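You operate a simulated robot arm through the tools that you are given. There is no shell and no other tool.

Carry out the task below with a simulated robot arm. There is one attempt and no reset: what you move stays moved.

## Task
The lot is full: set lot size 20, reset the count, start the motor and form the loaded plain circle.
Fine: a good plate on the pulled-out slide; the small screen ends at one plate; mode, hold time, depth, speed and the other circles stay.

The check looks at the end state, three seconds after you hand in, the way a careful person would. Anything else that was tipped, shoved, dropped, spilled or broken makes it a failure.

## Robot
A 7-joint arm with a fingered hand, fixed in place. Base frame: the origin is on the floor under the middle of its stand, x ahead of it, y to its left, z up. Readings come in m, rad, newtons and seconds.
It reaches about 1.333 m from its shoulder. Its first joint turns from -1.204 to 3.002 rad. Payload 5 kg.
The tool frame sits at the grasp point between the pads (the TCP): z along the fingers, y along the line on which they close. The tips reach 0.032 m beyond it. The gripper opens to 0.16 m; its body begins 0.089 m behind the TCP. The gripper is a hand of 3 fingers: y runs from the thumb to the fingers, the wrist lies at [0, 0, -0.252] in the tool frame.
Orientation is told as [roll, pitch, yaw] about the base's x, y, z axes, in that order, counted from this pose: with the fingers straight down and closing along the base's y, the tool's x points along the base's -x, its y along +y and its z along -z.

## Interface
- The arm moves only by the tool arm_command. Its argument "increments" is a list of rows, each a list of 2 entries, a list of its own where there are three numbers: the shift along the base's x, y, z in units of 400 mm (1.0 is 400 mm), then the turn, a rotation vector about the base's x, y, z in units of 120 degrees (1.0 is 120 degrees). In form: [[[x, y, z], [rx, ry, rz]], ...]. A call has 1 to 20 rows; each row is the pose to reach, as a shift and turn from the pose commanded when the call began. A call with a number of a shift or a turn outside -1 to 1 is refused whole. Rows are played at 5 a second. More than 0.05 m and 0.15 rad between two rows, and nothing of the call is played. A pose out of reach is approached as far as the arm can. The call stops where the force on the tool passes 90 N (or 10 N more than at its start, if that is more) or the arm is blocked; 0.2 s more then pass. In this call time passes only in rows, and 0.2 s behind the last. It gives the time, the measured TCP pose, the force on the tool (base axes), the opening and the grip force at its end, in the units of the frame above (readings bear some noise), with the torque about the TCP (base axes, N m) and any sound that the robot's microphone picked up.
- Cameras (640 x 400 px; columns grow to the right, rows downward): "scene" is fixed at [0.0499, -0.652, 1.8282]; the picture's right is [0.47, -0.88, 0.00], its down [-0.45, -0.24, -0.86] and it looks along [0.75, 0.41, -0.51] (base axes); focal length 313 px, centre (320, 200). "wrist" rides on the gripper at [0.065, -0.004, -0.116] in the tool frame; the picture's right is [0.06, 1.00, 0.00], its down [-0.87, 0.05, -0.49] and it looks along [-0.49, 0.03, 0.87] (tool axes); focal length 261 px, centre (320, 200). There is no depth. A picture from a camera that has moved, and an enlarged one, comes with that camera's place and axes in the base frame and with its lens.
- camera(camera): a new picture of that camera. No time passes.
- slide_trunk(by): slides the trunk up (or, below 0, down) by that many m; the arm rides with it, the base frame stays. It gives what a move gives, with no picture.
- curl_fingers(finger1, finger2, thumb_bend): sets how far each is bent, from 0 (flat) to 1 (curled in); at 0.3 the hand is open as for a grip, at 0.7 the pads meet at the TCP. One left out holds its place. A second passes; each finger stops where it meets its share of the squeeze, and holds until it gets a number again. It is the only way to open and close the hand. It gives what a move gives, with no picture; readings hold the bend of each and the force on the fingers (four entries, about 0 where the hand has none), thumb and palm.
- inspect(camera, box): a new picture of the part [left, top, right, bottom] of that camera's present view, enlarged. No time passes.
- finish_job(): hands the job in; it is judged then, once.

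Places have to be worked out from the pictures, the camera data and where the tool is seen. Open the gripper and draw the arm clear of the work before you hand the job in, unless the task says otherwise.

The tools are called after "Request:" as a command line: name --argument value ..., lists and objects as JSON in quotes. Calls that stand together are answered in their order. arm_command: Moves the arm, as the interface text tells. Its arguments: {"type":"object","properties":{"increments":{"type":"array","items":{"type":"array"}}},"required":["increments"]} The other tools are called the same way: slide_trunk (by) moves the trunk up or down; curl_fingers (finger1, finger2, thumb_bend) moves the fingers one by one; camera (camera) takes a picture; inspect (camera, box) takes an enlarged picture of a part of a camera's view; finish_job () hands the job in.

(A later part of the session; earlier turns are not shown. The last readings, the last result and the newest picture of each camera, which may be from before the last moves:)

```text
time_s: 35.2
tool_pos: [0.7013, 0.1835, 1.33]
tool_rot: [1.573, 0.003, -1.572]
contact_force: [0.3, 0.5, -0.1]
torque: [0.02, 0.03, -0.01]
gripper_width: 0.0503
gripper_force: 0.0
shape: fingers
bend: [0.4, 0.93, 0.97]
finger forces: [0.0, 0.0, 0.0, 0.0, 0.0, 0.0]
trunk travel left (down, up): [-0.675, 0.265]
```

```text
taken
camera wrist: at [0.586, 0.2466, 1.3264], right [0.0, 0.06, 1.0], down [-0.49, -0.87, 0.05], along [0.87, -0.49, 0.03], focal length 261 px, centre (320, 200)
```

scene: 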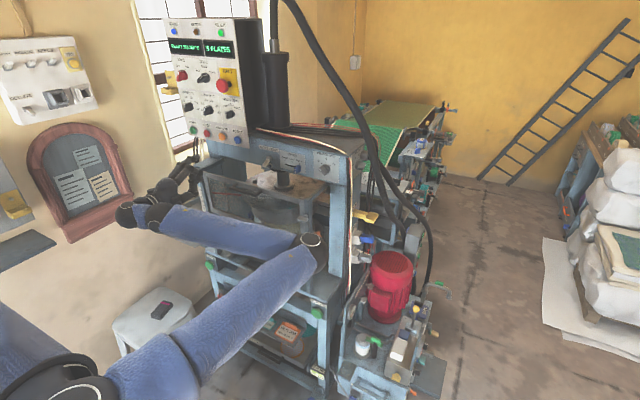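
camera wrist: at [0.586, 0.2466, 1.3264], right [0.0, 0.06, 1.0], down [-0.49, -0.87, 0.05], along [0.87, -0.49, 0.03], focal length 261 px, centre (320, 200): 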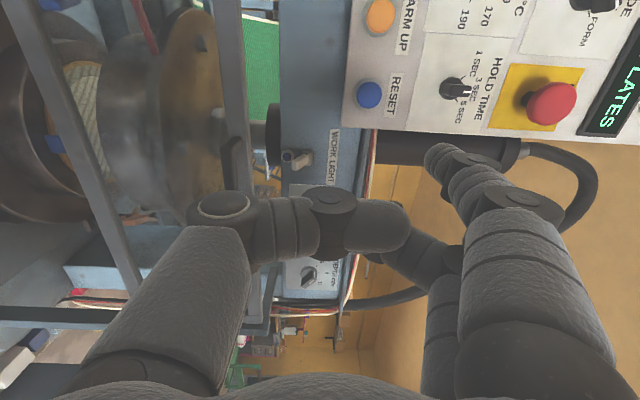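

The pose reached exactly, but with the thumb hanging low (z ≈ 1.24) it would pass close to the gate's top bar. I turn the hand to palm-level, fingers 30° down, so it approaches RESET from slightly above with the camera watching.

Request:
arm_command --increments '[[[0.0, -0.01, 0.02], [-0.0609, 0.0163, 0.0163]], [[0.0, -0.02, 0.04], [-0.1219, 0.0327, 0.0327]], [[0.0, -0.03, 0.06], [-0.1828, 0.049, 0.049]], [[0.0, -0.04, 0.08], [-0.2437, 0.0653, 0.0653]], [[0.02, -0.05, 0.1], [-0.3047, 0.0817, 0.0817]], [[0.04, -0.06, 0.12], [-0.3656, 0.098, 0.098]], [[0.06, -0.07, 0.14], [-0.4265, 0.1143, 0.1143]], [[0.08, -0.08, 0.16], [-0.4875, 0.1307, 0.1307]], [[0.1, -0.09, 0.18], [-0.5484, 0.147, 0.147]], [[0.12, -0.1, 0.2], [-0.6093, 0.1633, 0.1633]], [[0.14, -0.11, 0.22], [-0.6703, 0.1797, 0.1797]], [[0.16, -0.12, 0.25], [-0.7312, 0.196, 0.196]]]'

Request:
camera --camera "scene"

Request:
camera --camera "wrist"

```text
time_s: 37.8
tool_pos: [0.8461, 0.1202, 1.3829]
tool_rot: [-0.005, -1.049, 0.005]
contact_force: [0.5, 1.3, -0.3]
torque: [-0.09, 0.02, -0.11]
gripper_width: 0.0502
gripper_force: 0.1
shape: fingers
bend: [0.4, 0.93, 0.97]
finger forces: [0.1, 0.0, 0.0, 0.0, 0.0, 0.0]
out of reach, approached as far as the arm can: row 8, 9, 10, 11, 12
trunk travel left (down, up): [-0.675, 0.265]
```

```text
taken
```

scene: 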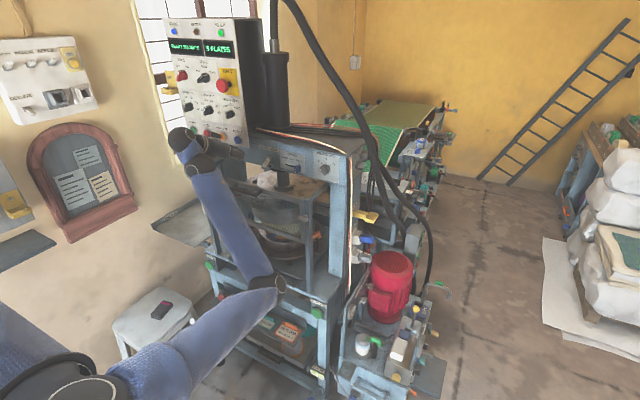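

```text
taken
camera wrist: at [0.7142, 0.1152, 1.3839], right [-0.03, 1.0, -0.06], down [0.01, 0.06, 1.0], along [1.0, 0.03, -0.01], focal length 261 px, centre (320, 200)
```

wrist: 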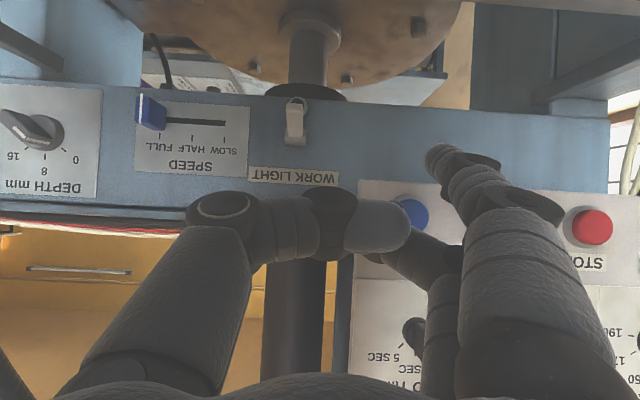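

The hand ended at (0.846, 0.120, 1.383), short of the commanded pose because of a joint limit, but it is in free space with the tip ~7 cm in front of the panel. I raise the trunk 8 cm to give the arm more comfortable room.

Request:
slide_trunk --by 0.08

Request:
arm_command --increments '[[[0, 0, 0], [0, 0, 0]]]'

Request:
camera --camera "wrist"

```text
time_s: 39.0
tool_pos: [0.8472, 0.1169, 1.4609]
tool_rot: [0.007, -1.048, -0.005]
contact_force: [0.0, -1.0, -0.1]
torque: [-0.02, -0.04, 0.02]
gripper_width: 0.0506
gripper_force: 0.1
shape: fingers
bend: [0.4, 0.93, 0.97]
finger forces: [0.0, 0.1, 0.1, 0.1, 0.0, 0.0]
trunk travel left (down, up): [-0.755, 0.185]
```

```text
time_s: 39.4
tool_pos: [0.8473, 0.1161, 1.4616]
tool_rot: [0.006, -1.048, -0.002]
contact_force: [-1.0, -0.2, 0.0]
torque: [-0.02, -0.01, 0.02]
gripper_width: 0.0504
gripper_force: 0.2
shape: fingers
bend: [0.4, 0.93, 0.97]
finger forces: [0.1, 0.0, 0.0, 0.1, 0.0, 0.0]
trunk travel left (down, up): [-0.755, 0.185]
```

```text
taken
camera wrist: at [0.7137, 0.1119, 1.4643], right [-0.03, 1.0, -0.05], down [0.01, 0.05, 1.0], along [1.0, 0.03, -0.01], focal length 261 px, centre (320, 200)
```

wrist: 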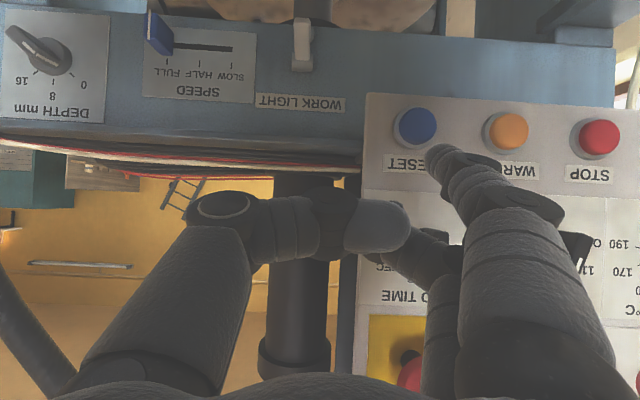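

RESET's centre is at about (0.93, 0.20, 1.393) and my fingertip at (0.867, 0.185, 1.43). I align the tip with the button and then advance in small steps.

Request:
arm_command --increments '[[[0, 0.035, -0.095], [0, 0, 0]], [[0.04, 0.035, -0.095], [0, 0, 0]], [[0.08, 0.035, -0.095], [0, 0, 0]], [[0.11, 0.035, -0.095], [0, 0, 0]]]'

Request:
camera --camera "wrist"

Request:
inspect --camera "scene" --box '[170, 80, 280, 160]'

```text
time_s: 40.4
tool_pos: [0.8908, 0.1296, 1.4245]
tool_rot: [0.005, -1.049, -0.003]
contact_force: [-0.7, -0.3, -0.3]
torque: [0.0, 0.02, 0.02]
gripper_width: 0.0503
gripper_force: 0.1
shape: fingers
bend: [0.4, 0.93, 0.97]
finger forces: [0.0, 0.0, 0.0, 0.1, 0.0, 0.0]
trunk travel left (down, up): [-0.755, 0.185]
```

```text
taken
camera wrist: at [0.7588, 0.1247, 1.4259], right [-0.03, 1.0, -0.05], down [0.01, 0.05, 1.0], along [1.0, 0.03, -0.01], focal length 261 px, centre (320, 200)
```

wrist: 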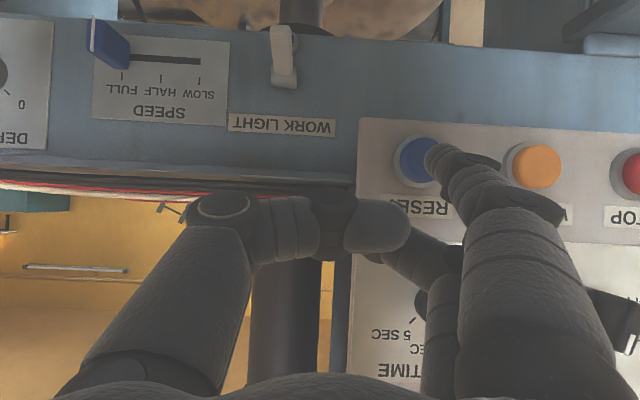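

```text
5.00 times, centred on (225, 120) of scene
camera zoom: at [0.0499, -0.652, 1.8282], right [0.47, -0.88, 0.0], down [-0.45, -0.24, -0.86], along [0.75, 0.41, -0.51], focal length 1565 px, centre (795, 600)
```

zoom: 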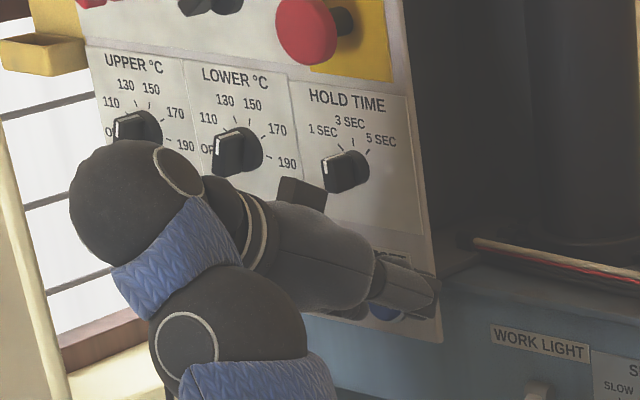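

The fingertip is centred on RESET. I press slowly along +x.

Request:
arm_command --increments '[[[0.015, -0.01, 0.0], [0, 0, 0]], [[0.03, -0.01, 0.0], [0, 0, 0]], [[0.045, -0.01, 0.0], [0, 0, 0]], [[0.06, -0.01, 0.0], [0, 0, 0]], [[0.075, -0.01, 0.0], [0, 0, 0]]]'

Request:
inspect --camera "scene" --box '[170, 10, 260, 90]'

Request:
camera --camera "wrist"

```text
time_s: 41.6
tool_pos: [0.9149, 0.1263, 1.426]
tool_rot: [0.002, -1.052, 0.001]
contact_force: [-34.2, -6.0, -7.3]
torque: [-0.76, 1.1, 2.59]
gripper_width: 0.0511
gripper_force: 16.9
shape: fingers
bend: [0.41, 0.93, 0.97]
finger forces: [34.7, 0.0, 0.1, 0.0, 0.0, 0.0]
trunk travel left (down, up): [-0.755, 0.185]
heard: click
```

```text
5.00 times, centred on (215, 50) of scene
camera zoom: at [0.0499, -0.652, 1.8282], right [0.47, -0.88, 0.0], down [-0.45, -0.24, -0.86], along [0.75, 0.41, -0.51], focal length 1565 px, centre (845, 950)
```

zoom: 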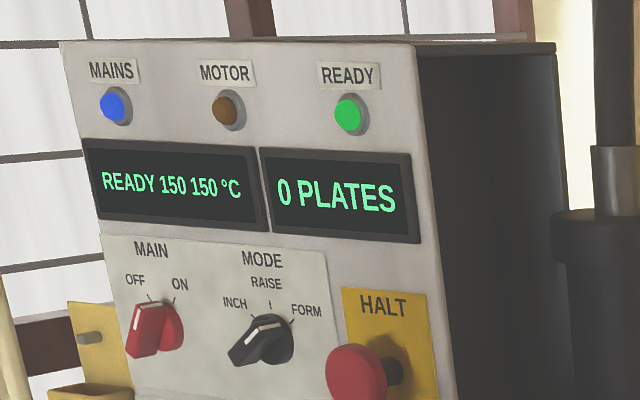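

```text
taken
camera wrist: at [0.7827, 0.1211, 1.4276], right [-0.03, 1.0, -0.05], down [0.0, 0.05, 1.0], along [1.0, 0.03, -0.01], focal length 261 px, centre (320, 200)
```

wrist: 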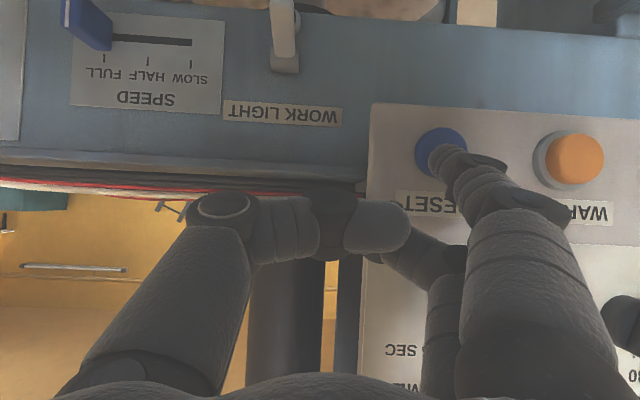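

RESET clicked and the small screen now reads 0 PLATES. I back off 6 cm and move left toward START.

Request:
arm_command --increments '[[[-0.075, 0, 0], [0, 0, 0]], [[-0.17, 0, 0], [0, 0, 0]], [[-0.17, 0.1, 0], [0, 0, 0]], [[-0.17, 0.2, 0], [0, 0, 0]], [[-0.17, 0.3, 0], [0, 0, 0]], [[-0.17, 0.4, 0], [0, 0, 0]], [[-0.17, 0.5, 0], [0, 0, 0]], [[-0.17, 0.56, 0], [0, 0, 0]]]'

Request:
camera --camera "wrist"

Request:
camera --camera "scene"

```text
time_s: 43.4
tool_pos: [0.8525, 0.3487, 1.4256]
tool_rot: [0.006, -1.048, -0.005]
contact_force: [-0.7, 0.1, -0.3]
torque: [0.01, -0.01, -0.03]
gripper_width: 0.0503
gripper_force: 0.0
shape: fingers
bend: [0.4, 0.93, 0.97]
finger forces: [0.0, 0.1, 0.0, 0.1, 0.0, 0.0]
trunk travel left (down, up): [-0.755, 0.185]
```

```text
taken
camera wrist: at [0.7199, 0.3441, 1.4285], right [-0.03, 1.0, -0.05], down [0.01, 0.05, 1.0], along [1.0, 0.03, -0.01], focal length 261 px, centre (320, 200)
```

wrist: 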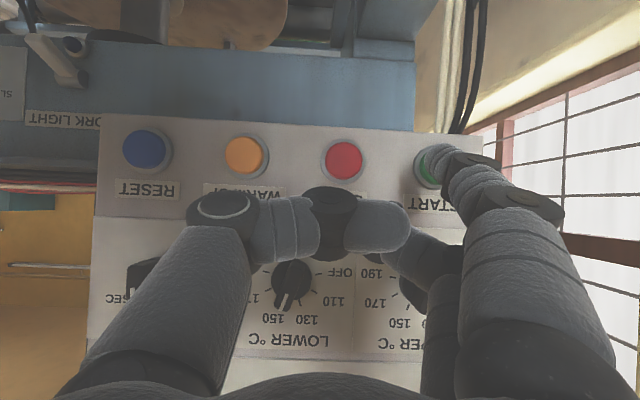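

```text
taken
```

scene: 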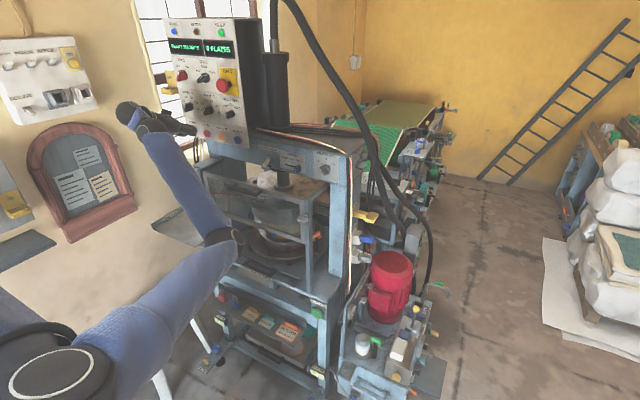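

START works out at about (0.945, 0.455, 1.392). I shift left 3.6 cm and forward 3 cm, then check the alignment.

Request:
arm_command --increments '[[[0, 0.05, 0], [0, 0, 0]], [[0.04, 0.09, 0], [0, 0, 0]], [[0.09, 0.09, 0], [0, 0, 0]]]'

Request:
camera --camera "wrist"

```text
time_s: 44.2
tool_pos: [0.8902, 0.3876, 1.4272]
tool_rot: [0.004, -1.049, -0.003]
contact_force: [-0.5, 0.1, 0.3]
torque: [0.03, 0.02, 0.03]
gripper_width: 0.0505
gripper_force: 0.2
shape: fingers
bend: [0.4, 0.93, 0.97]
finger forces: [0.1, 0.0, 0.0, 0.0, 0.0, 0.0]
trunk travel left (down, up): [-0.755, 0.185]
```

```text
taken
camera wrist: at [0.7579, 0.382, 1.429], right [-0.03, 1.0, -0.05], down [0.01, 0.05, 1.0], along [1.0, 0.03, -0.01], focal length 261 px, centre (320, 200)
```

wrist: 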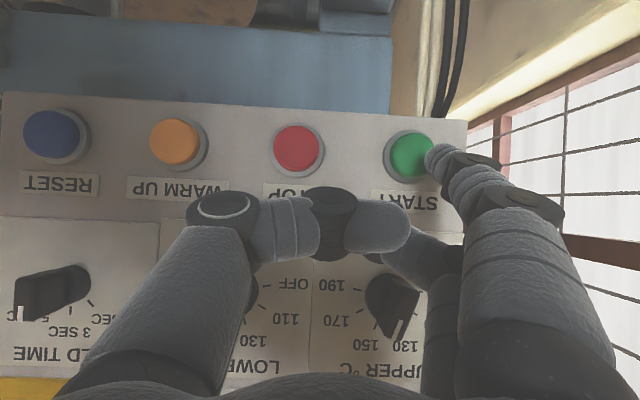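

The view matches the RESET press geometry; START is centred within a few millimetres. I press it.

Request:
arm_command --increments '[[[0.02, -0.015, 0.0], [0, 0, 0]], [[0.035, -0.015, 0.0], [0, 0, 0]], [[0.05, -0.015, 0.0], [0, 0, 0]], [[0.065, -0.015, 0.0], [0, 0, 0]], [[0.075, -0.015, 0.0], [0, 0, 0]]]'

Request:
inspect --camera "scene" --box '[170, 10, 260, 90]'

```text
time_s: 45.4
tool_pos: [0.9148, 0.3817, 1.4269]
tool_rot: [0.003, -1.051, 0.003]
contact_force: [-23.2, -4.5, -6.1]
torque: [-0.55, 0.77, 1.7]
gripper_width: 0.0505
gripper_force: 11.6
shape: fingers
bend: [0.41, 0.93, 0.97]
finger forces: [23.1, 0.1, 0.0, 0.1, 0.0, 0.0]
trunk travel left (down, up): [-0.755, 0.185]
heard: click
```

```text
5.00 times, centred on (215, 50) of scene
camera zoom: at [0.0499, -0.652, 1.8282], right [0.47, -0.88, 0.0], down [-0.45, -0.24, -0.86], along [0.75, 0.41, -0.51], focal length 1565 px, centre (845, 950)
```

zoom: 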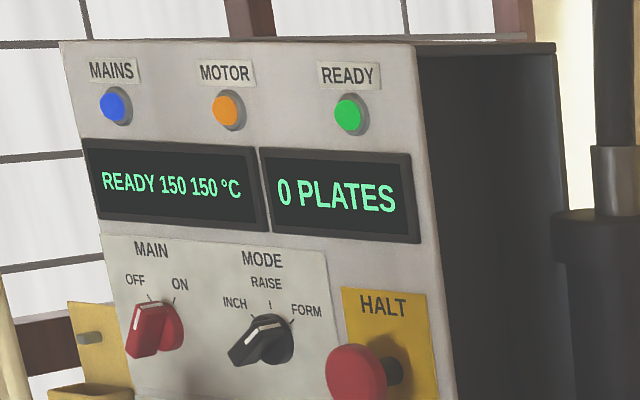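

MOTOR lamp is lit; display READY, 0 PLATES. I back away from START and lower to inspect the gate, its latch and handle closely.

Request:
arm_command --increments '[[[-0.06, 0, 0], [0, 0, 0]], [[-0.16, 0, 0], [0, 0, 0]], [[-0.26, -0.03, 0], [0, 0, 0]], [[-0.36, -0.06, 0], [0, 0, 0]], [[-0.46, -0.1, 0], [0, 0, 0]]]'

Request:
inspect --camera "scene" --box '[180, 150, 330, 290]'

Request:
inspect --camera "scene" --box '[295, 215, 330, 255]'

Request:
camera --camera "wrist"

```text
time_s: 46.6
tool_pos: [0.7724, 0.3524, 1.4186]
tool_rot: [0.007, -1.05, -0.003]
contact_force: [0.5, -0.2, -0.3]
torque: [0.0, -0.01, -0.01]
gripper_width: 0.0504
gripper_force: 0.0
shape: fingers
bend: [0.4, 0.93, 0.97]
finger forces: [0.1, 0.0, 0.1, 0.0, 0.1, 0.0]
out of reach, approached as far as the arm can: row 5
trunk travel left (down, up): [-0.755, 0.185]
```

```text
2.86 times, centred on (255, 220) of scene
camera zoom: at [0.0499, -0.652, 1.8282], right [0.47, -0.88, 0.0], down [-0.45, -0.24, -0.86], along [0.75, 0.41, -0.51], focal length 894 px, centre (506, 143)
```

zoom: 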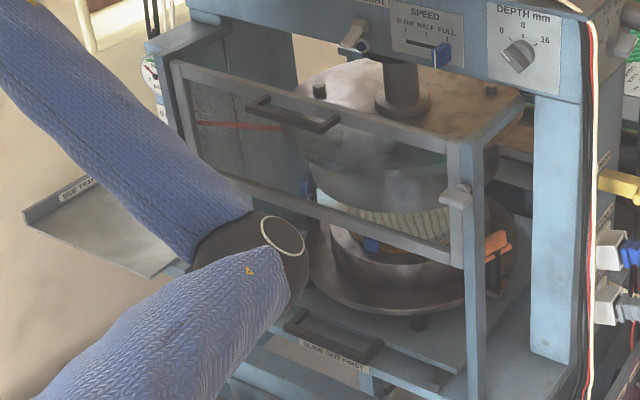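

```text
10.00 times, centred on (312, 235) of scene
camera zoom: at [0.0499, -0.652, 1.8282], right [0.47, -0.88, 0.0], down [-0.45, -0.24, -0.86], along [0.75, 0.41, -0.51], focal length 3130 px, centre (395, -150)
```

zoom: 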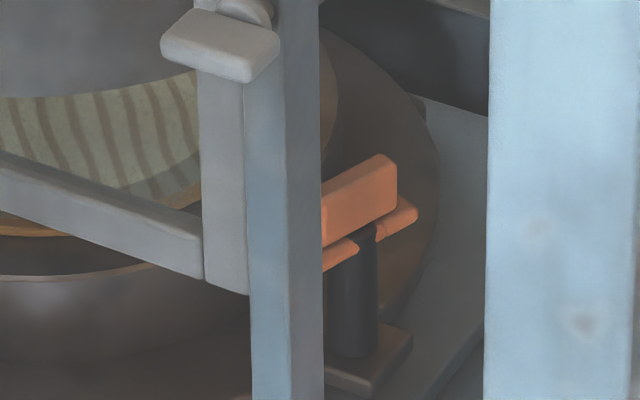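

```text
taken
camera wrist: at [0.6397, 0.3473, 1.42], right [-0.03, 1.0, -0.05], down [0.01, 0.05, 1.0], along [1.0, 0.03, -0.01], focal length 261 px, centre (320, 200)
```

wrist: 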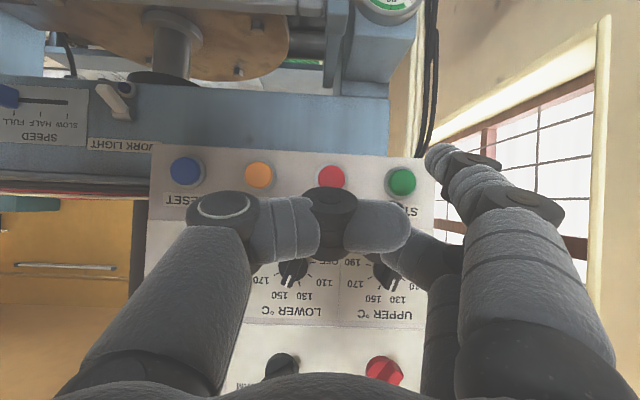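

The gate's turn-button overlaps stile and post, i.e. the guard looks closed and latched with the slide gap underneath; READY is on. Now I go for the HAND buttons at about (0.83, 0.42, 0.725) and (0.83, -0.21, 0.725): lowering the trunk 0.45 m first.

Request:
slide_trunk --by -0.45

Request:
camera --camera "scene"

Request:
camera --camera "wrist"

```text
refused: -0.45 is not a number from -0.4 to 0.4
```

```text
taken
```

scene: 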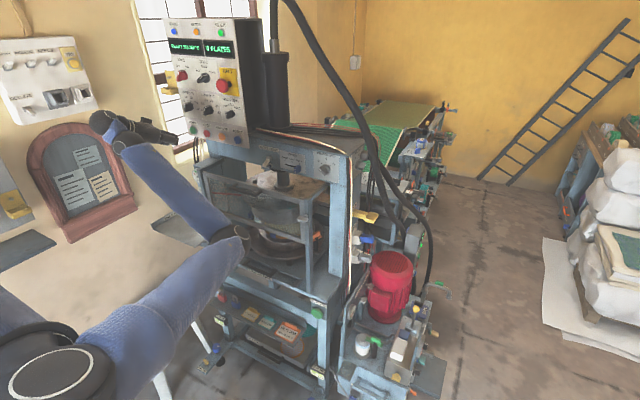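

```text
taken
camera wrist: at [0.6397, 0.3473, 1.42], right [-0.03, 1.0, -0.05], down [0.01, 0.05, 1.0], along [1.0, 0.03, -0.01], focal length 261 px, centre (320, 200)
```

wrist: 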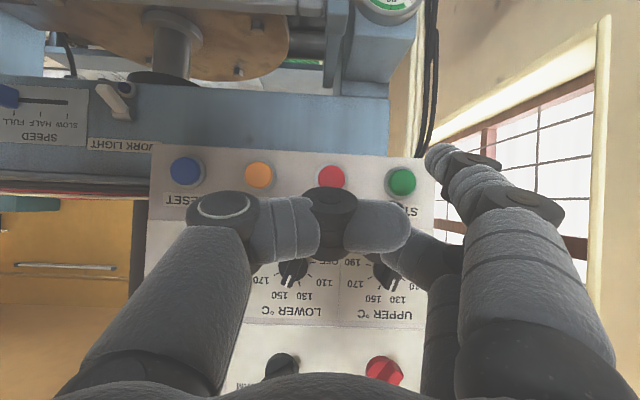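

The trunk takes at most 0.4 per call. I lower it by 0.35 and look again.

Request:
slide_trunk --by -0.35

Request:
camera --camera "scene"

Request:
camera --camera "wrist"

```text
time_s: 50.0
tool_pos: [0.7709, 0.3527, 1.0694]
tool_rot: [0.005, -1.049, -0.003]
contact_force: [-0.5, -0.7, 0.1]
torque: [0.02, 0.01, -0.01]
gripper_width: 0.0506
gripper_force: 0.0
shape: fingers
bend: [0.4, 0.93, 0.97]
finger forces: [0.0, 0.0, 0.0, 0.0, 0.1, 0.0]
trunk travel left (down, up): [-0.405, 0.535]
```

```text
taken
```

scene: 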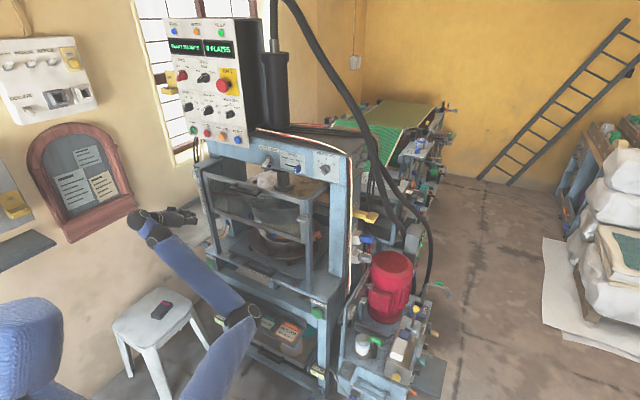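

```text
taken
camera wrist: at [0.6388, 0.3477, 1.0709], right [-0.03, 1.0, -0.05], down [0.01, 0.05, 1.0], along [1.0, 0.03, -0.01], focal length 261 px, centre (320, 200)
```

wrist: 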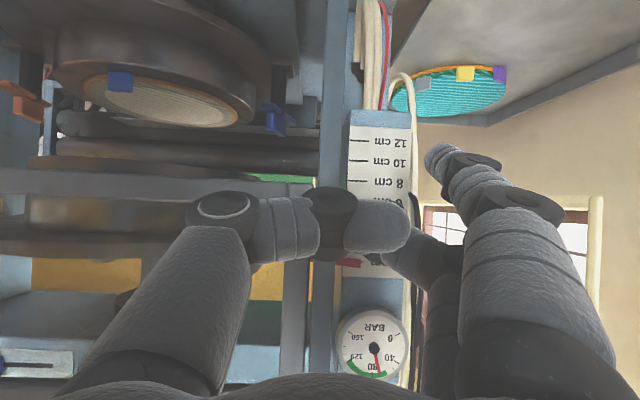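

The pressure gauge has risen with the motor on. I zoom to read it and the view of slide parts.

Request:
inspect --camera "wrist" --box '[320, 290, 420, 390]'

Request:
inspect --camera "wrist" --box '[0, 0, 330, 190]'

Request:
inspect --camera "scene" --box '[185, 240, 345, 400]'

```text
4.00 times, centred on (370, 340) of wrist
camera zoom: at [0.6388, 0.3477, 1.0709], right [-0.03, 1.0, -0.05], down [0.01, 0.05, 1.0], along [1.0, 0.03, -0.01], focal length 1043 px, centre (120, -360)
```

zoom: 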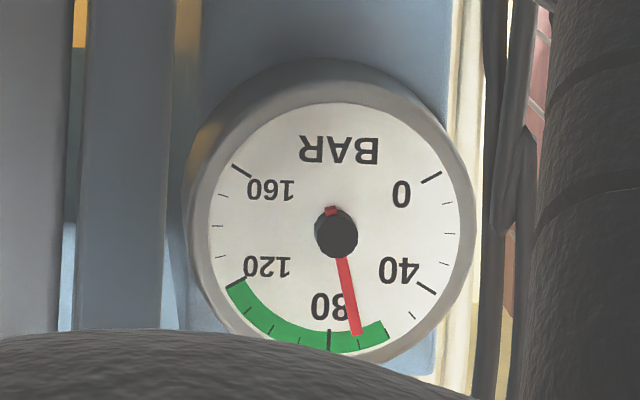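

```text
1.94 times, centred on (165, 95) of wrist
camera zoom: at [0.6388, 0.3477, 1.0709], right [-0.03, 1.0, -0.05], down [0.01, 0.05, 1.0], along [1.0, 0.03, -0.01], focal length 506 px, centre (621, 404)
```

zoom: 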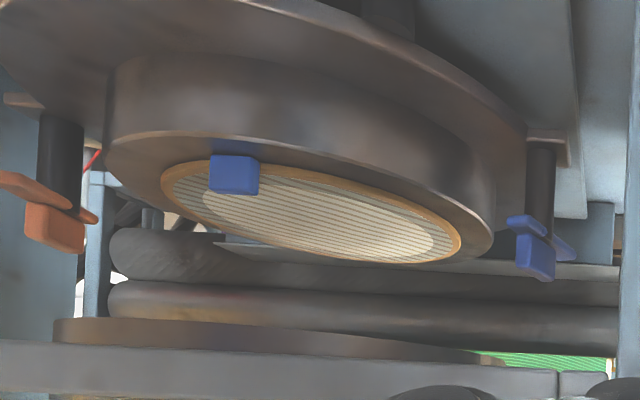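

```text
2.50 times, centred on (265, 320) of scene
camera zoom: at [0.0499, -0.652, 1.8282], right [0.47, -0.88, 0.0], down [-0.45, -0.24, -0.86], along [0.75, 0.41, -0.51], focal length 783 px, centre (458, -100)
```

zoom: 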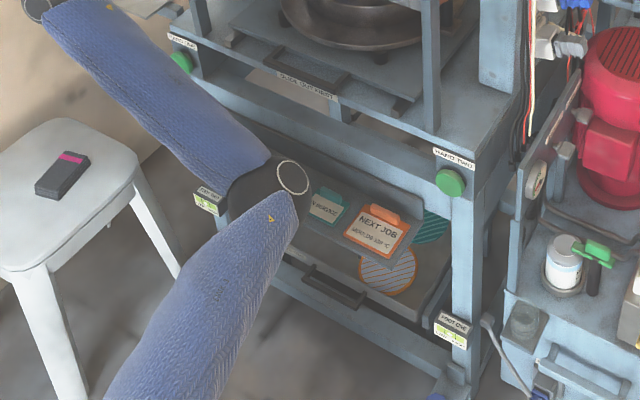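

Gauge sits at about 70 bar in the green. The shelf's front edge is at x ≈ 0.74, z ≈ 0.56, so the elbow (x ≤ 0.65) stays clear; I lower the trunk 0.25 m.

Request:
slide_trunk --by -0.25

Request:
camera --camera "scene"

Request:
camera --camera "wrist"

```text
time_s: 52.6
tool_pos: [0.7715, 0.3526, 0.8194]
tool_rot: [0.005, -1.05, -0.004]
contact_force: [0.3, 0.2, 0.2]
torque: [0.0, 0.0, 0.02]
gripper_width: 0.0506
gripper_force: 0.0
shape: fingers
bend: [0.4, 0.93, 0.97]
finger forces: [0.0, 0.0, 0.1, 0.1, 0.1, 0.0]
trunk travel left (down, up): [-0.155, 0.785]
```

```text
taken
```

scene: 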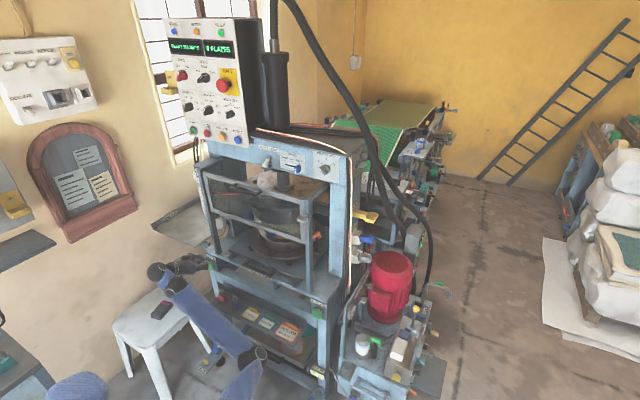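

```text
taken
camera wrist: at [0.6387, 0.3477, 0.8209], right [-0.03, 1.0, -0.05], down [0.01, 0.05, 1.0], along [1.0, 0.03, -0.01], focal length 261 px, centre (320, 200)
```

wrist: 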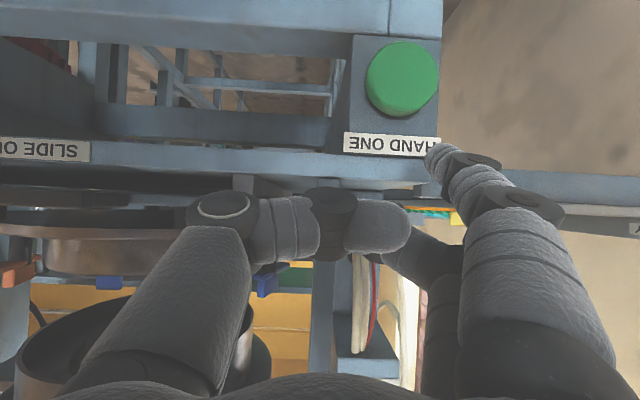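

HAND ONE is at about (0.833, 0.412, 0.724). I lower the fingertip to its height and press forward in small steps, to learn what one button alone does.

Request:
arm_command --increments '[[[-0.05, -0.02, -0.08], [0, 0, 0]], [[-0.05, -0.025, -0.152], [0, 0, 0]], [[0.0, -0.025, -0.152], [0, 0, 0]], [[0.03, -0.025, -0.152], [0, 0, 0]], [[0.05, -0.025, -0.152], [0, 0, 0]], [[0.07, -0.025, -0.152], [0, 0, 0]], [[0.09, -0.025, -0.152], [0, 0, 0]]]'

Request:
camera --camera "wrist"

Request:
inspect --camera "scene" --box '[170, 10, 260, 90]'

```text
time_s: 54.2
tool_pos: [0.8067, 0.3442, 0.7588]
tool_rot: [0.004, -1.049, -0.001]
contact_force: [-5.4, -1.0, 0.6]
torque: [-0.05, 0.15, 0.4]
gripper_width: 0.0507
gripper_force: 2.6
shape: fingers
bend: [0.4, 0.93, 0.97]
finger forces: [5.6, 0.0, 0.1, 0.0, 0.0, 0.0]
out of reach, approached as far as the arm can: row 1, 2
trunk travel left (down, up): [-0.155, 0.785]
heard: click
```

```text
taken
camera wrist: at [0.6739, 0.3382, 0.7599], right [-0.03, 1.0, -0.05], down [0.01, 0.05, 1.0], along [1.0, 0.03, -0.01], focal length 261 px, centre (320, 200)
```

wrist: 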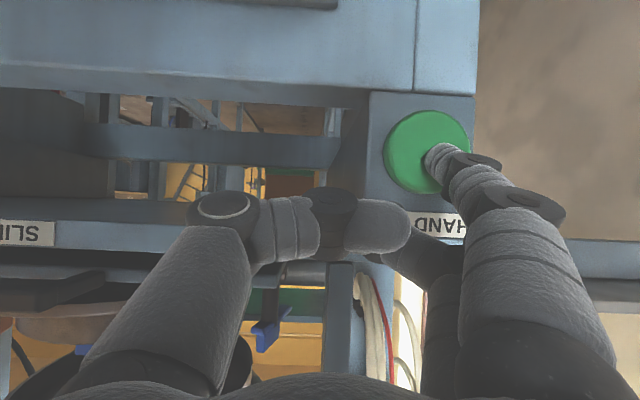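

```text
5.00 times, centred on (215, 50) of scene
camera zoom: at [0.0499, -0.652, 1.8282], right [0.47, -0.88, 0.0], down [-0.45, -0.24, -0.86], along [0.75, 0.41, -0.51], focal length 1565 px, centre (845, 950)
```

zoom: 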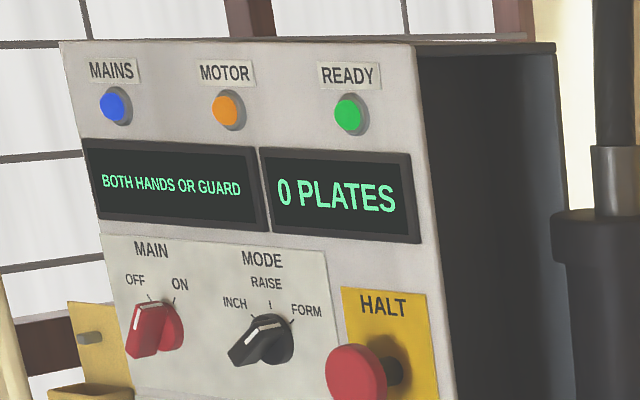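

One hand alone gives the message "BOTH HANDS OR GUARD", so with the guard closed one hand button suffices. I release the button and go up to examine the gate's latch near (0.84, -0.15, 1.19).

Request:
arm_command --increments '[[[-0.05, 0, 0], [0, 0, 0]], [[-0.1, 0, 0.02], [0, 0, 0]], [[-0.1, -0.05, 0.1], [0, 0, 0]]]'

Request:
slide_trunk --by 0.36

Request:
arm_command --increments '[[[0, -0.1, 0], [0, 0, 0]], [[0, -0.2, 0], [0, 0, 0]], [[0, -0.3, 0], [0, 0, 0]], [[0, -0.4, 0], [0, 0, 0]], [[0, -0.5, 0], [0, 0, 0]], [[0, -0.6, 0], [0, 0, 0]], [[0, -0.7, 0], [0, 0, 0]], [[0, -0.8, 0], [0, 0, 0]]]'

Request:
camera --camera "scene"

Request:
camera --camera "wrist"

```text
time_s: 55.0
tool_pos: [0.7747, 0.3175, 0.7911]
tool_rot: [0.004, -1.051, 0.001]
contact_force: [-0.4, 1.3, -0.5]
torque: [-0.01, -0.02, -0.06]
gripper_width: 0.0508
gripper_force: 0.0
shape: fingers
bend: [0.4, 0.93, 0.97]
finger forces: [0.1, 0.1, 0.0, 0.1, 0.0, 0.0]
out of reach, approached as far as the arm can: row 3
trunk travel left (down, up): [-0.155, 0.785]
```

```text
time_s: 58.5
tool_pos: [0.7737, 0.3162, 1.1522]
tool_rot: [0.008, -1.051, -0.001]
contact_force: [0.4, -0.1, -0.1]
torque: [-0.05, -0.02, -0.01]
gripper_width: 0.0508
gripper_force: 0.0
shape: fingers
bend: [0.4, 0.93, 0.97]
finger forces: [0.0, 0.0, 0.1, 0.0, 0.1, 0.0]
trunk travel left (down, up): [-0.515, 0.425]
```

```text
time_s: 60.3
tool_pos: [0.7869, 0.0156, 1.1198]
tool_rot: [0.0, -1.053, 0.007]
contact_force: [1.1, 0.9, 0.3]
torque: [-0.1, 0.05, -0.13]
gripper_width: 0.0504
gripper_force: 0.0
shape: fingers
bend: [0.4, 0.94, 0.97]
finger forces: [0.0, 0.1, 0.0, 0.1, 0.0, 0.0]
out of reach, approached as far as the arm can: row 1, 2, 3, 4, 5, 6, 7, 8
trunk travel left (down, up): [-0.515, 0.425]
```

```text
taken
```

scene: 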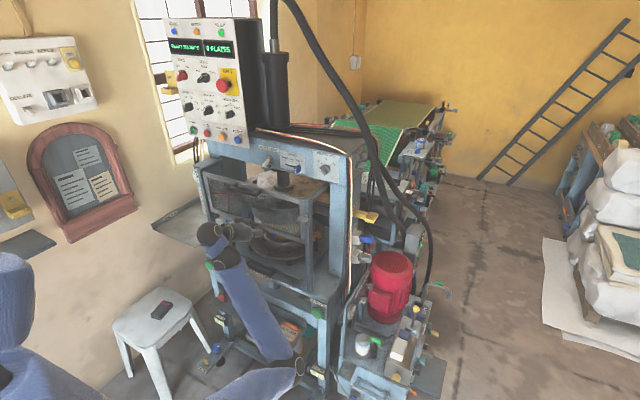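

```text
taken
camera wrist: at [0.6543, 0.0099, 1.1194], right [-0.04, 1.0, -0.05], down [0.0, 0.05, 1.0], along [1.0, 0.04, -0.01], focal length 261 px, centre (320, 200)
```

wrist: 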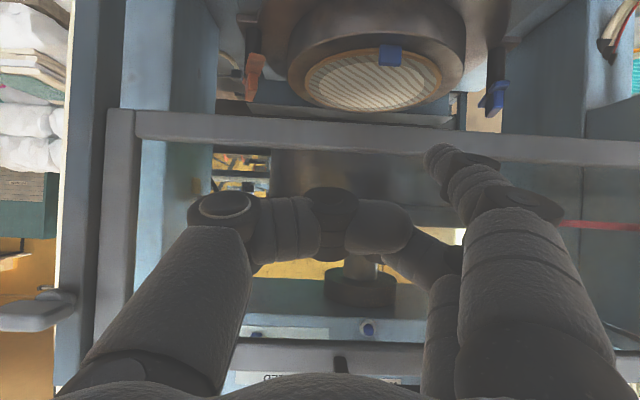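

The latch is visible at the left edge of the view. I zoom in on it.

Request:
inspect --camera "wrist" --box '[0, 240, 140, 340]'

Request:
inspect --camera "wrist" --box '[60, 90, 240, 250]'

Request:
inspect --camera "scene" --box '[295, 185, 325, 265]'

Request:
inspect --camera "scene" --box '[170, 10, 260, 90]'

```text
4.00 times, centred on (70, 290) of wrist
camera zoom: at [0.6543, 0.0099, 1.1194], right [-0.04, 1.0, -0.05], down [0.0, 0.05, 1.0], along [1.0, 0.04, -0.01], focal length 1043 px, centre (1320, -160)
```

zoom: 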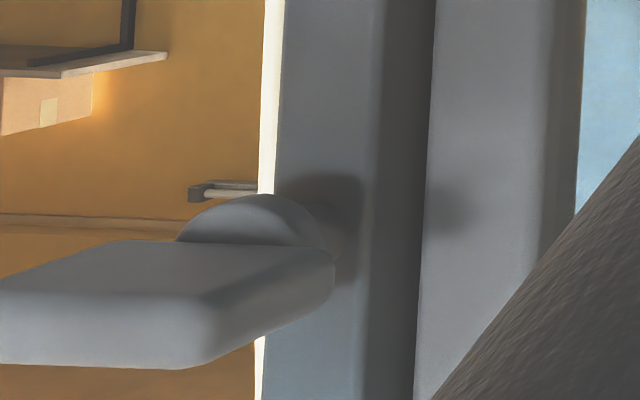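

```text
2.50 times, centred on (150, 170) of wrist
camera zoom: at [0.6543, 0.0099, 1.1194], right [-0.04, 1.0, -0.05], down [0.0, 0.05, 1.0], along [1.0, 0.04, -0.01], focal length 652 px, centre (745, 275)
```

zoom: 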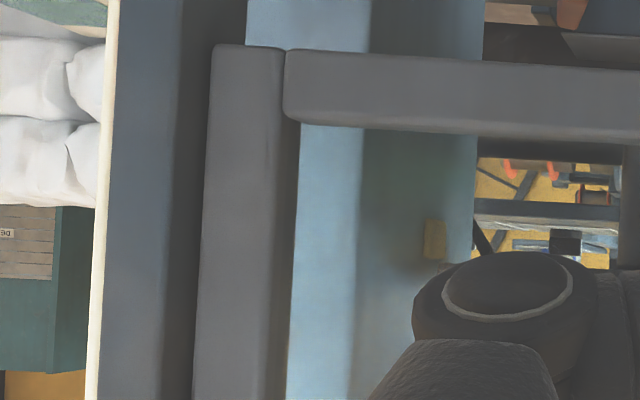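

```text
5.00 times, centred on (310, 225) of scene
camera zoom: at [0.0499, -0.652, 1.8282], right [0.47, -0.88, 0.0], down [-0.45, -0.24, -0.86], along [0.75, 0.41, -0.51], focal length 1565 px, centre (370, 75)
```

zoom: 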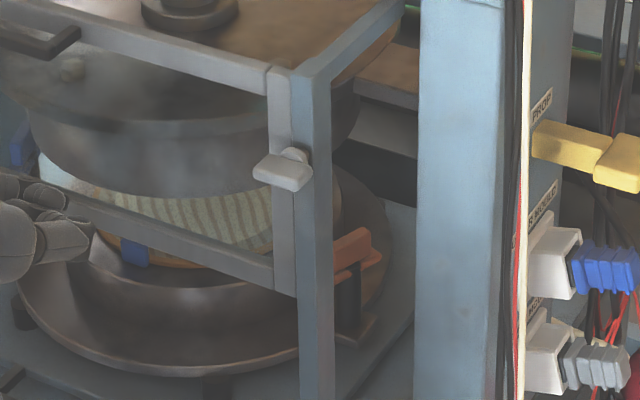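

```text
5.00 times, centred on (215, 50) of scene
camera zoom: at [0.0499, -0.652, 1.8282], right [0.47, -0.88, 0.0], down [-0.45, -0.24, -0.86], along [0.75, 0.41, -0.51], focal length 1565 px, centre (845, 950)
```

zoom: 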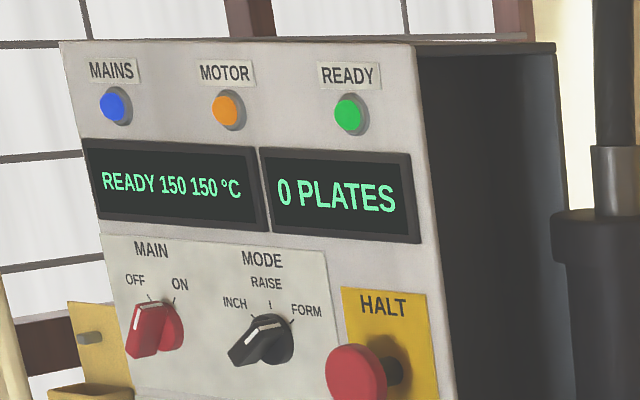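

The latch is a T-knob on a shaft in the right post; the gate itself is held up. I first test whether the gate moves: I back off, rise above the gate handle (y ≈ 0.045–0.185, x ≈ 0.835, z ≈ 1.237) and will press it down gently.

Request:
arm_command --increments '[[[-0.04, 0.0, 0.06], [0, 0, 0]], [[-0.08, 0.0, 0.12], [0, 0, 0]], [[-0.12, 0.0, 0.2], [0, 0, 0]], [[-0.13, 0.0, 0.3], [0, 0, 0]], [[-0.13, 0.0, 0.4], [0, 0, 0]], [[-0.1, 0.03, 0.48], [0, 0, 0]], [[-0.05, 0.05, 0.5], [0, 0, 0]]]'

Request:
camera --camera "scene"

Request:
camera --camera "wrist"

```text
time_s: 61.8
tool_pos: [0.8404, -0.022, 1.1974]
tool_rot: [-0.041, -1.019, 0.041]
contact_force: [-26.1, -7.2, -25.9]
torque: [-1.16, -1.03, 1.91]
gripper_width: 0.0528
gripper_force: 20.3
shape: fingers
bend: [0.38, 0.92, 0.98]
finger forces: [9.1, 30.8, 0.0, 0.0, 0.0, 0.0]
out of reach, approached as far as the arm can: row 1, 2, 3, 4, 5, 6, 7
trunk travel left (down, up): [-0.515, 0.425]
stopped in row 7: the force on the tool passed its limit at 230 N (the readings are from after the stop); the commanded pose is now the measured one
```

```text
taken
```

scene: 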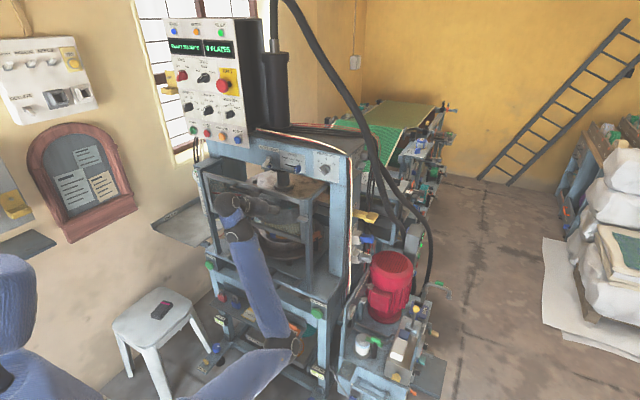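

```text
taken
camera wrist: at [0.707, -0.0268, 1.2026], right [-0.04, 1.0, -0.08], down [0.04, 0.08, 1.0], along [1.0, 0.04, -0.04], focal length 261 px, centre (320, 200)
```

wrist: 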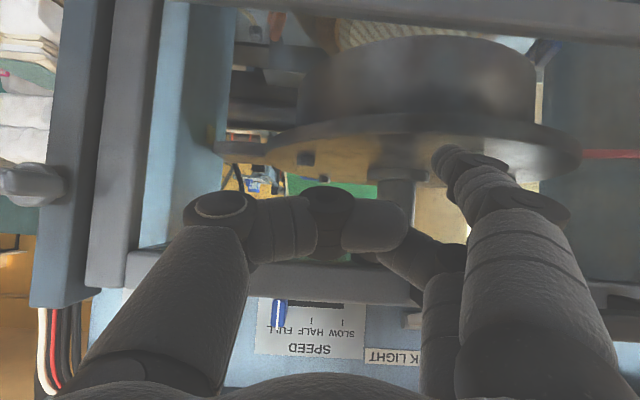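

The unreachable waypoints made the arm drift forward and the fingers pressed on the gate (force stop). I retreat straight back in small steps to relieve the contact.

Request:
arm_command --increments '[[[-0.02, 0.0, 0.0], [0, 0, 0]], [[-0.04, 0.0, 0.0], [0, 0, 0]]]'

Request:
camera --camera "wrist"

```text
time_s: 62.4
tool_pos: [0.8385, -0.0207, 1.1976]
tool_rot: [-0.042, -1.017, 0.043]
contact_force: [-41.3, -14.3, -46.0]
torque: [-2.42, -1.12, 3.04]
gripper_width: 0.0526
gripper_force: 32.3
shape: fingers
bend: [0.39, 0.92, 0.98]
finger forces: [18.9, 45.9, 0.0, 0.1, 0.0, 0.0]
out of reach, approached as far as the arm can: row 1, 2
trunk travel left (down, up): [-0.515, 0.425]
```

```text
taken
camera wrist: at [0.707, -0.0264, 1.203], right [-0.04, 1.0, -0.07], down [0.04, 0.08, 1.0], along [1.0, 0.04, -0.04], focal length 261 px, centre (320, 200)
```

wrist: 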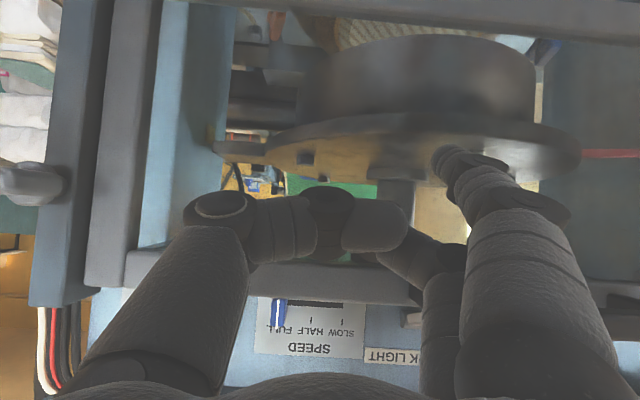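

The hand is pushing up under the gate's handle/top bar (force on it is downward and backward). I lower the trunk slightly to unload it.

Request:
slide_trunk --by -0.04

Request:
camera --camera "wrist"

```text
time_s: 63.2
tool_pos: [0.8401, -0.0184, 1.16]
tool_rot: [-0.039, -1.021, 0.04]
contact_force: [-7.2, 1.9, 0.7]
torque: [0.1, 0.2, 0.6]
gripper_width: 0.0539
gripper_force: 3.6
shape: fingers
bend: [0.37, 0.92, 0.98]
finger forces: [7.1, 0.0, 0.1, 0.0, 0.0, 0.0]
trunk travel left (down, up): [-0.475, 0.465]
```

```text
taken
camera wrist: at [0.7077, -0.0244, 1.165], right [-0.04, 1.0, -0.07], down [0.03, 0.07, 1.0], along [1.0, 0.04, -0.04], focal length 261 px, centre (320, 200)
```

wrist: 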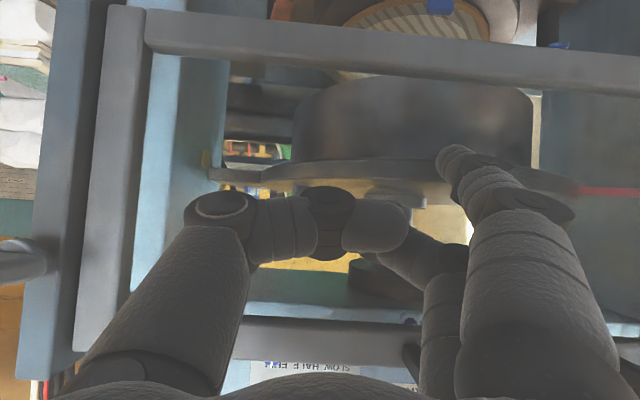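

Only a light touch on the gate panel remains. The wrist flexion seems to be the limiting joint (forearm comes up from below), so I level the hand (pitch 30° up) while drawing back.

Request:
arm_command --increments '[[[-0.02, 0.0, 0.0], [0, -0.06, 0]], [[-0.05, 0.0, 0.0], [0, -0.12, 0]], [[-0.08, 0.0, 0.0], [0, -0.18, 0]], [[-0.12, 0.0, 0.0], [0, -0.24, 0]], [[-0.17, 0.0, 0.0], [0, -0.24, 0]], [[-0.22, 0.0, 0.0], [0, -0.24, 0]]]'

Request:
camera --camera "wrist"

Request:
camera --camera "scene"

```text
time_s: 64.6
tool_pos: [0.7524, -0.0217, 1.1583]
tool_rot: [-0.43, -1.52, 0.427]
contact_force: [-0.2, 0.6, -0.3]
torque: [0.03, -0.02, -0.04]
gripper_width: 0.0508
gripper_force: 0.0
shape: fingers
bend: [0.4, 0.92, 0.98]
finger forces: [0.0, 0.0, 0.0, 0.1, 0.1, 0.0]
trunk travel left (down, up): [-0.475, 0.465]
```

```text
taken
camera wrist: at [0.6328, -0.0261, 1.0993], right [0.0, 1.0, -0.08], down [-0.45, 0.08, 0.89], along [0.89, 0.04, 0.45], focal length 261 px, centre (320, 200)
```

wrist: 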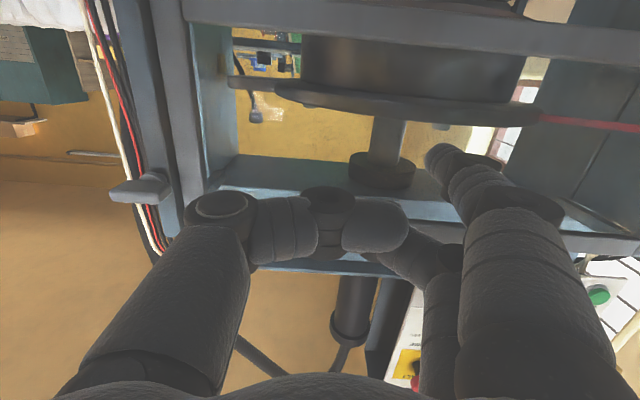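

```text
taken
```

scene: 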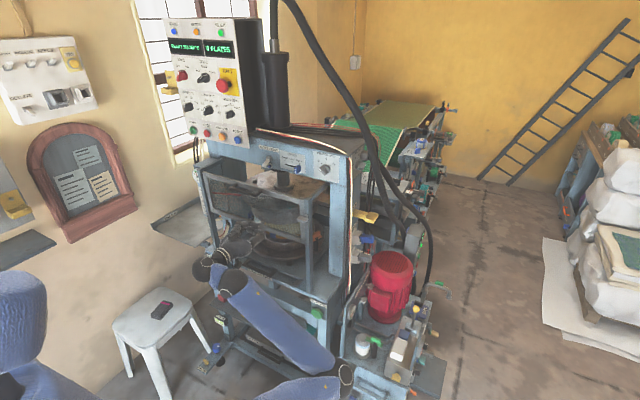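

Free again, nothing touching. I check the gate and zoom to the latch from this pose.

Request:
inspect --camera "scene" --box '[190, 160, 340, 270]'

Request:
inspect --camera "wrist" --box '[80, 130, 220, 250]'

```text
3.64 times, centred on (265, 215) of scene
camera zoom: at [0.0499, -0.652, 1.8282], right [0.47, -0.88, 0.0], down [-0.45, -0.24, -0.86], along [0.75, 0.41, -0.51], focal length 1138 px, centre (520, 146)
```

zoom: 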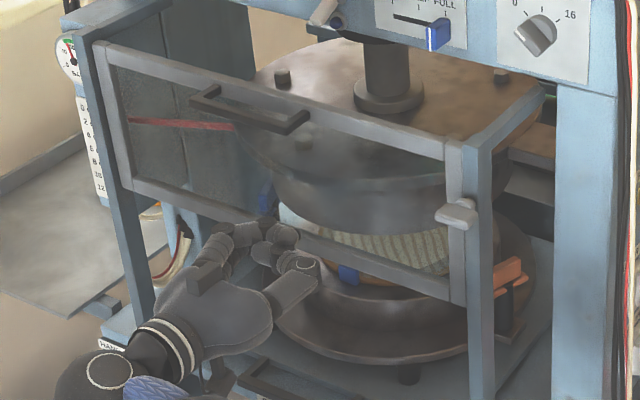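

```text
3.33 times, centred on (150, 190) of wrist
camera zoom: at [0.6328, -0.0261, 1.0993], right [0.0, 1.0, -0.08], down [-0.45, 0.08, 0.89], along [0.89, 0.04, 0.45], focal length 869 px, centre (887, 233)
```

zoom: 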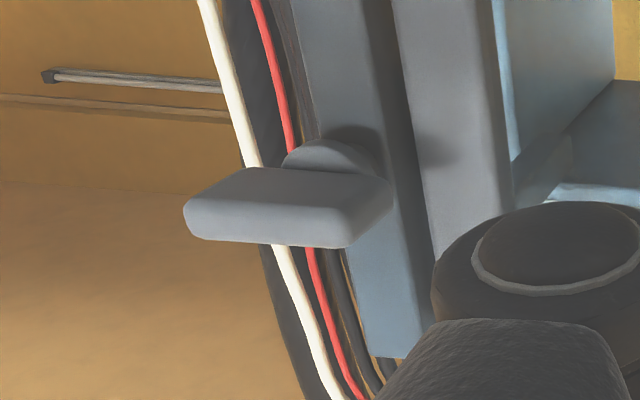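

The latch T-bar is at about (0.82, -0.16, 1.20), horizontal. First I test the gate itself: rise with a level hand to z = 1.30, well in front of the handle.

Request:
arm_command --increments '[[[-0.03, 0.0, 0.08], [0, 0, 0]], [[-0.03, 0.0, 0.17], [0, 0, 0]], [[-0.03, 0.0, 0.26], [0, 0, 0]], [[-0.03, 0.0, 0.345], [0, 0, 0]]]'

```text
time_s: 65.6
tool_pos: [0.7427, -0.0187, 1.2984]
tool_rot: [-0.433, -1.518, 0.427]
contact_force: [-0.2, 0.9, -0.4]
torque: [0.02, 0.0, 0.01]
gripper_width: 0.0508
gripper_force: 0.1
shape: fingers
bend: [0.4, 0.92, 0.98]
finger forces: [0.1, 0.0, 0.0, 0.0, 0.0, 0.0]
trunk travel left (down, up): [-0.475, 0.465]
```

That worked without limits. Now I shift to y ≈ 0.047 and look before reaching over the handle bar.

Request:
arm_command --increments '[[[0.0, 0.08, 0.0], [0, 0, 0]], [[0.0, 0.165, 0.0], [0, 0, 0]]]'

Request:
camera --camera "wrist"

Request:
inspect --camera "scene" --box '[190, 150, 320, 260]'

```text
time_s: 66.2
tool_pos: [0.7411, 0.0474, 1.2987]
tool_rot: [-0.421, -1.517, 0.414]
contact_force: [0.2, -0.2, -0.4]
torque: [0.01, -0.06, -0.03]
gripper_width: 0.0509
gripper_force: 0.1
shape: fingers
bend: [0.4, 0.92, 0.98]
finger forces: [0.1, 0.0, 0.1, 0.0, 0.1, 0.0]
trunk travel left (down, up): [-0.475, 0.465]
```

```text
taken
camera wrist: at [0.6223, 0.0424, 1.2388], right [0.0, 1.0, -0.08], down [-0.45, 0.08, 0.89], along [0.89, 0.04, 0.45], focal length 261 px, centre (320, 200)
```

wrist: 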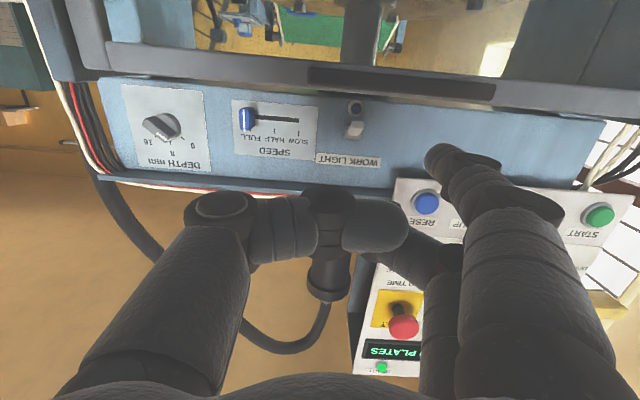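

```text
3.64 times, centred on (255, 205) of scene
camera zoom: at [0.0499, -0.652, 1.8282], right [0.47, -0.88, 0.0], down [-0.45, -0.24, -0.86], along [0.75, 0.41, -0.51], focal length 1138 px, centre (556, 182)
```

zoom: 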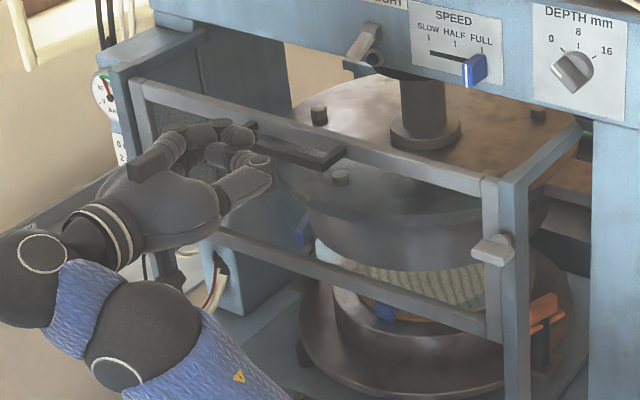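

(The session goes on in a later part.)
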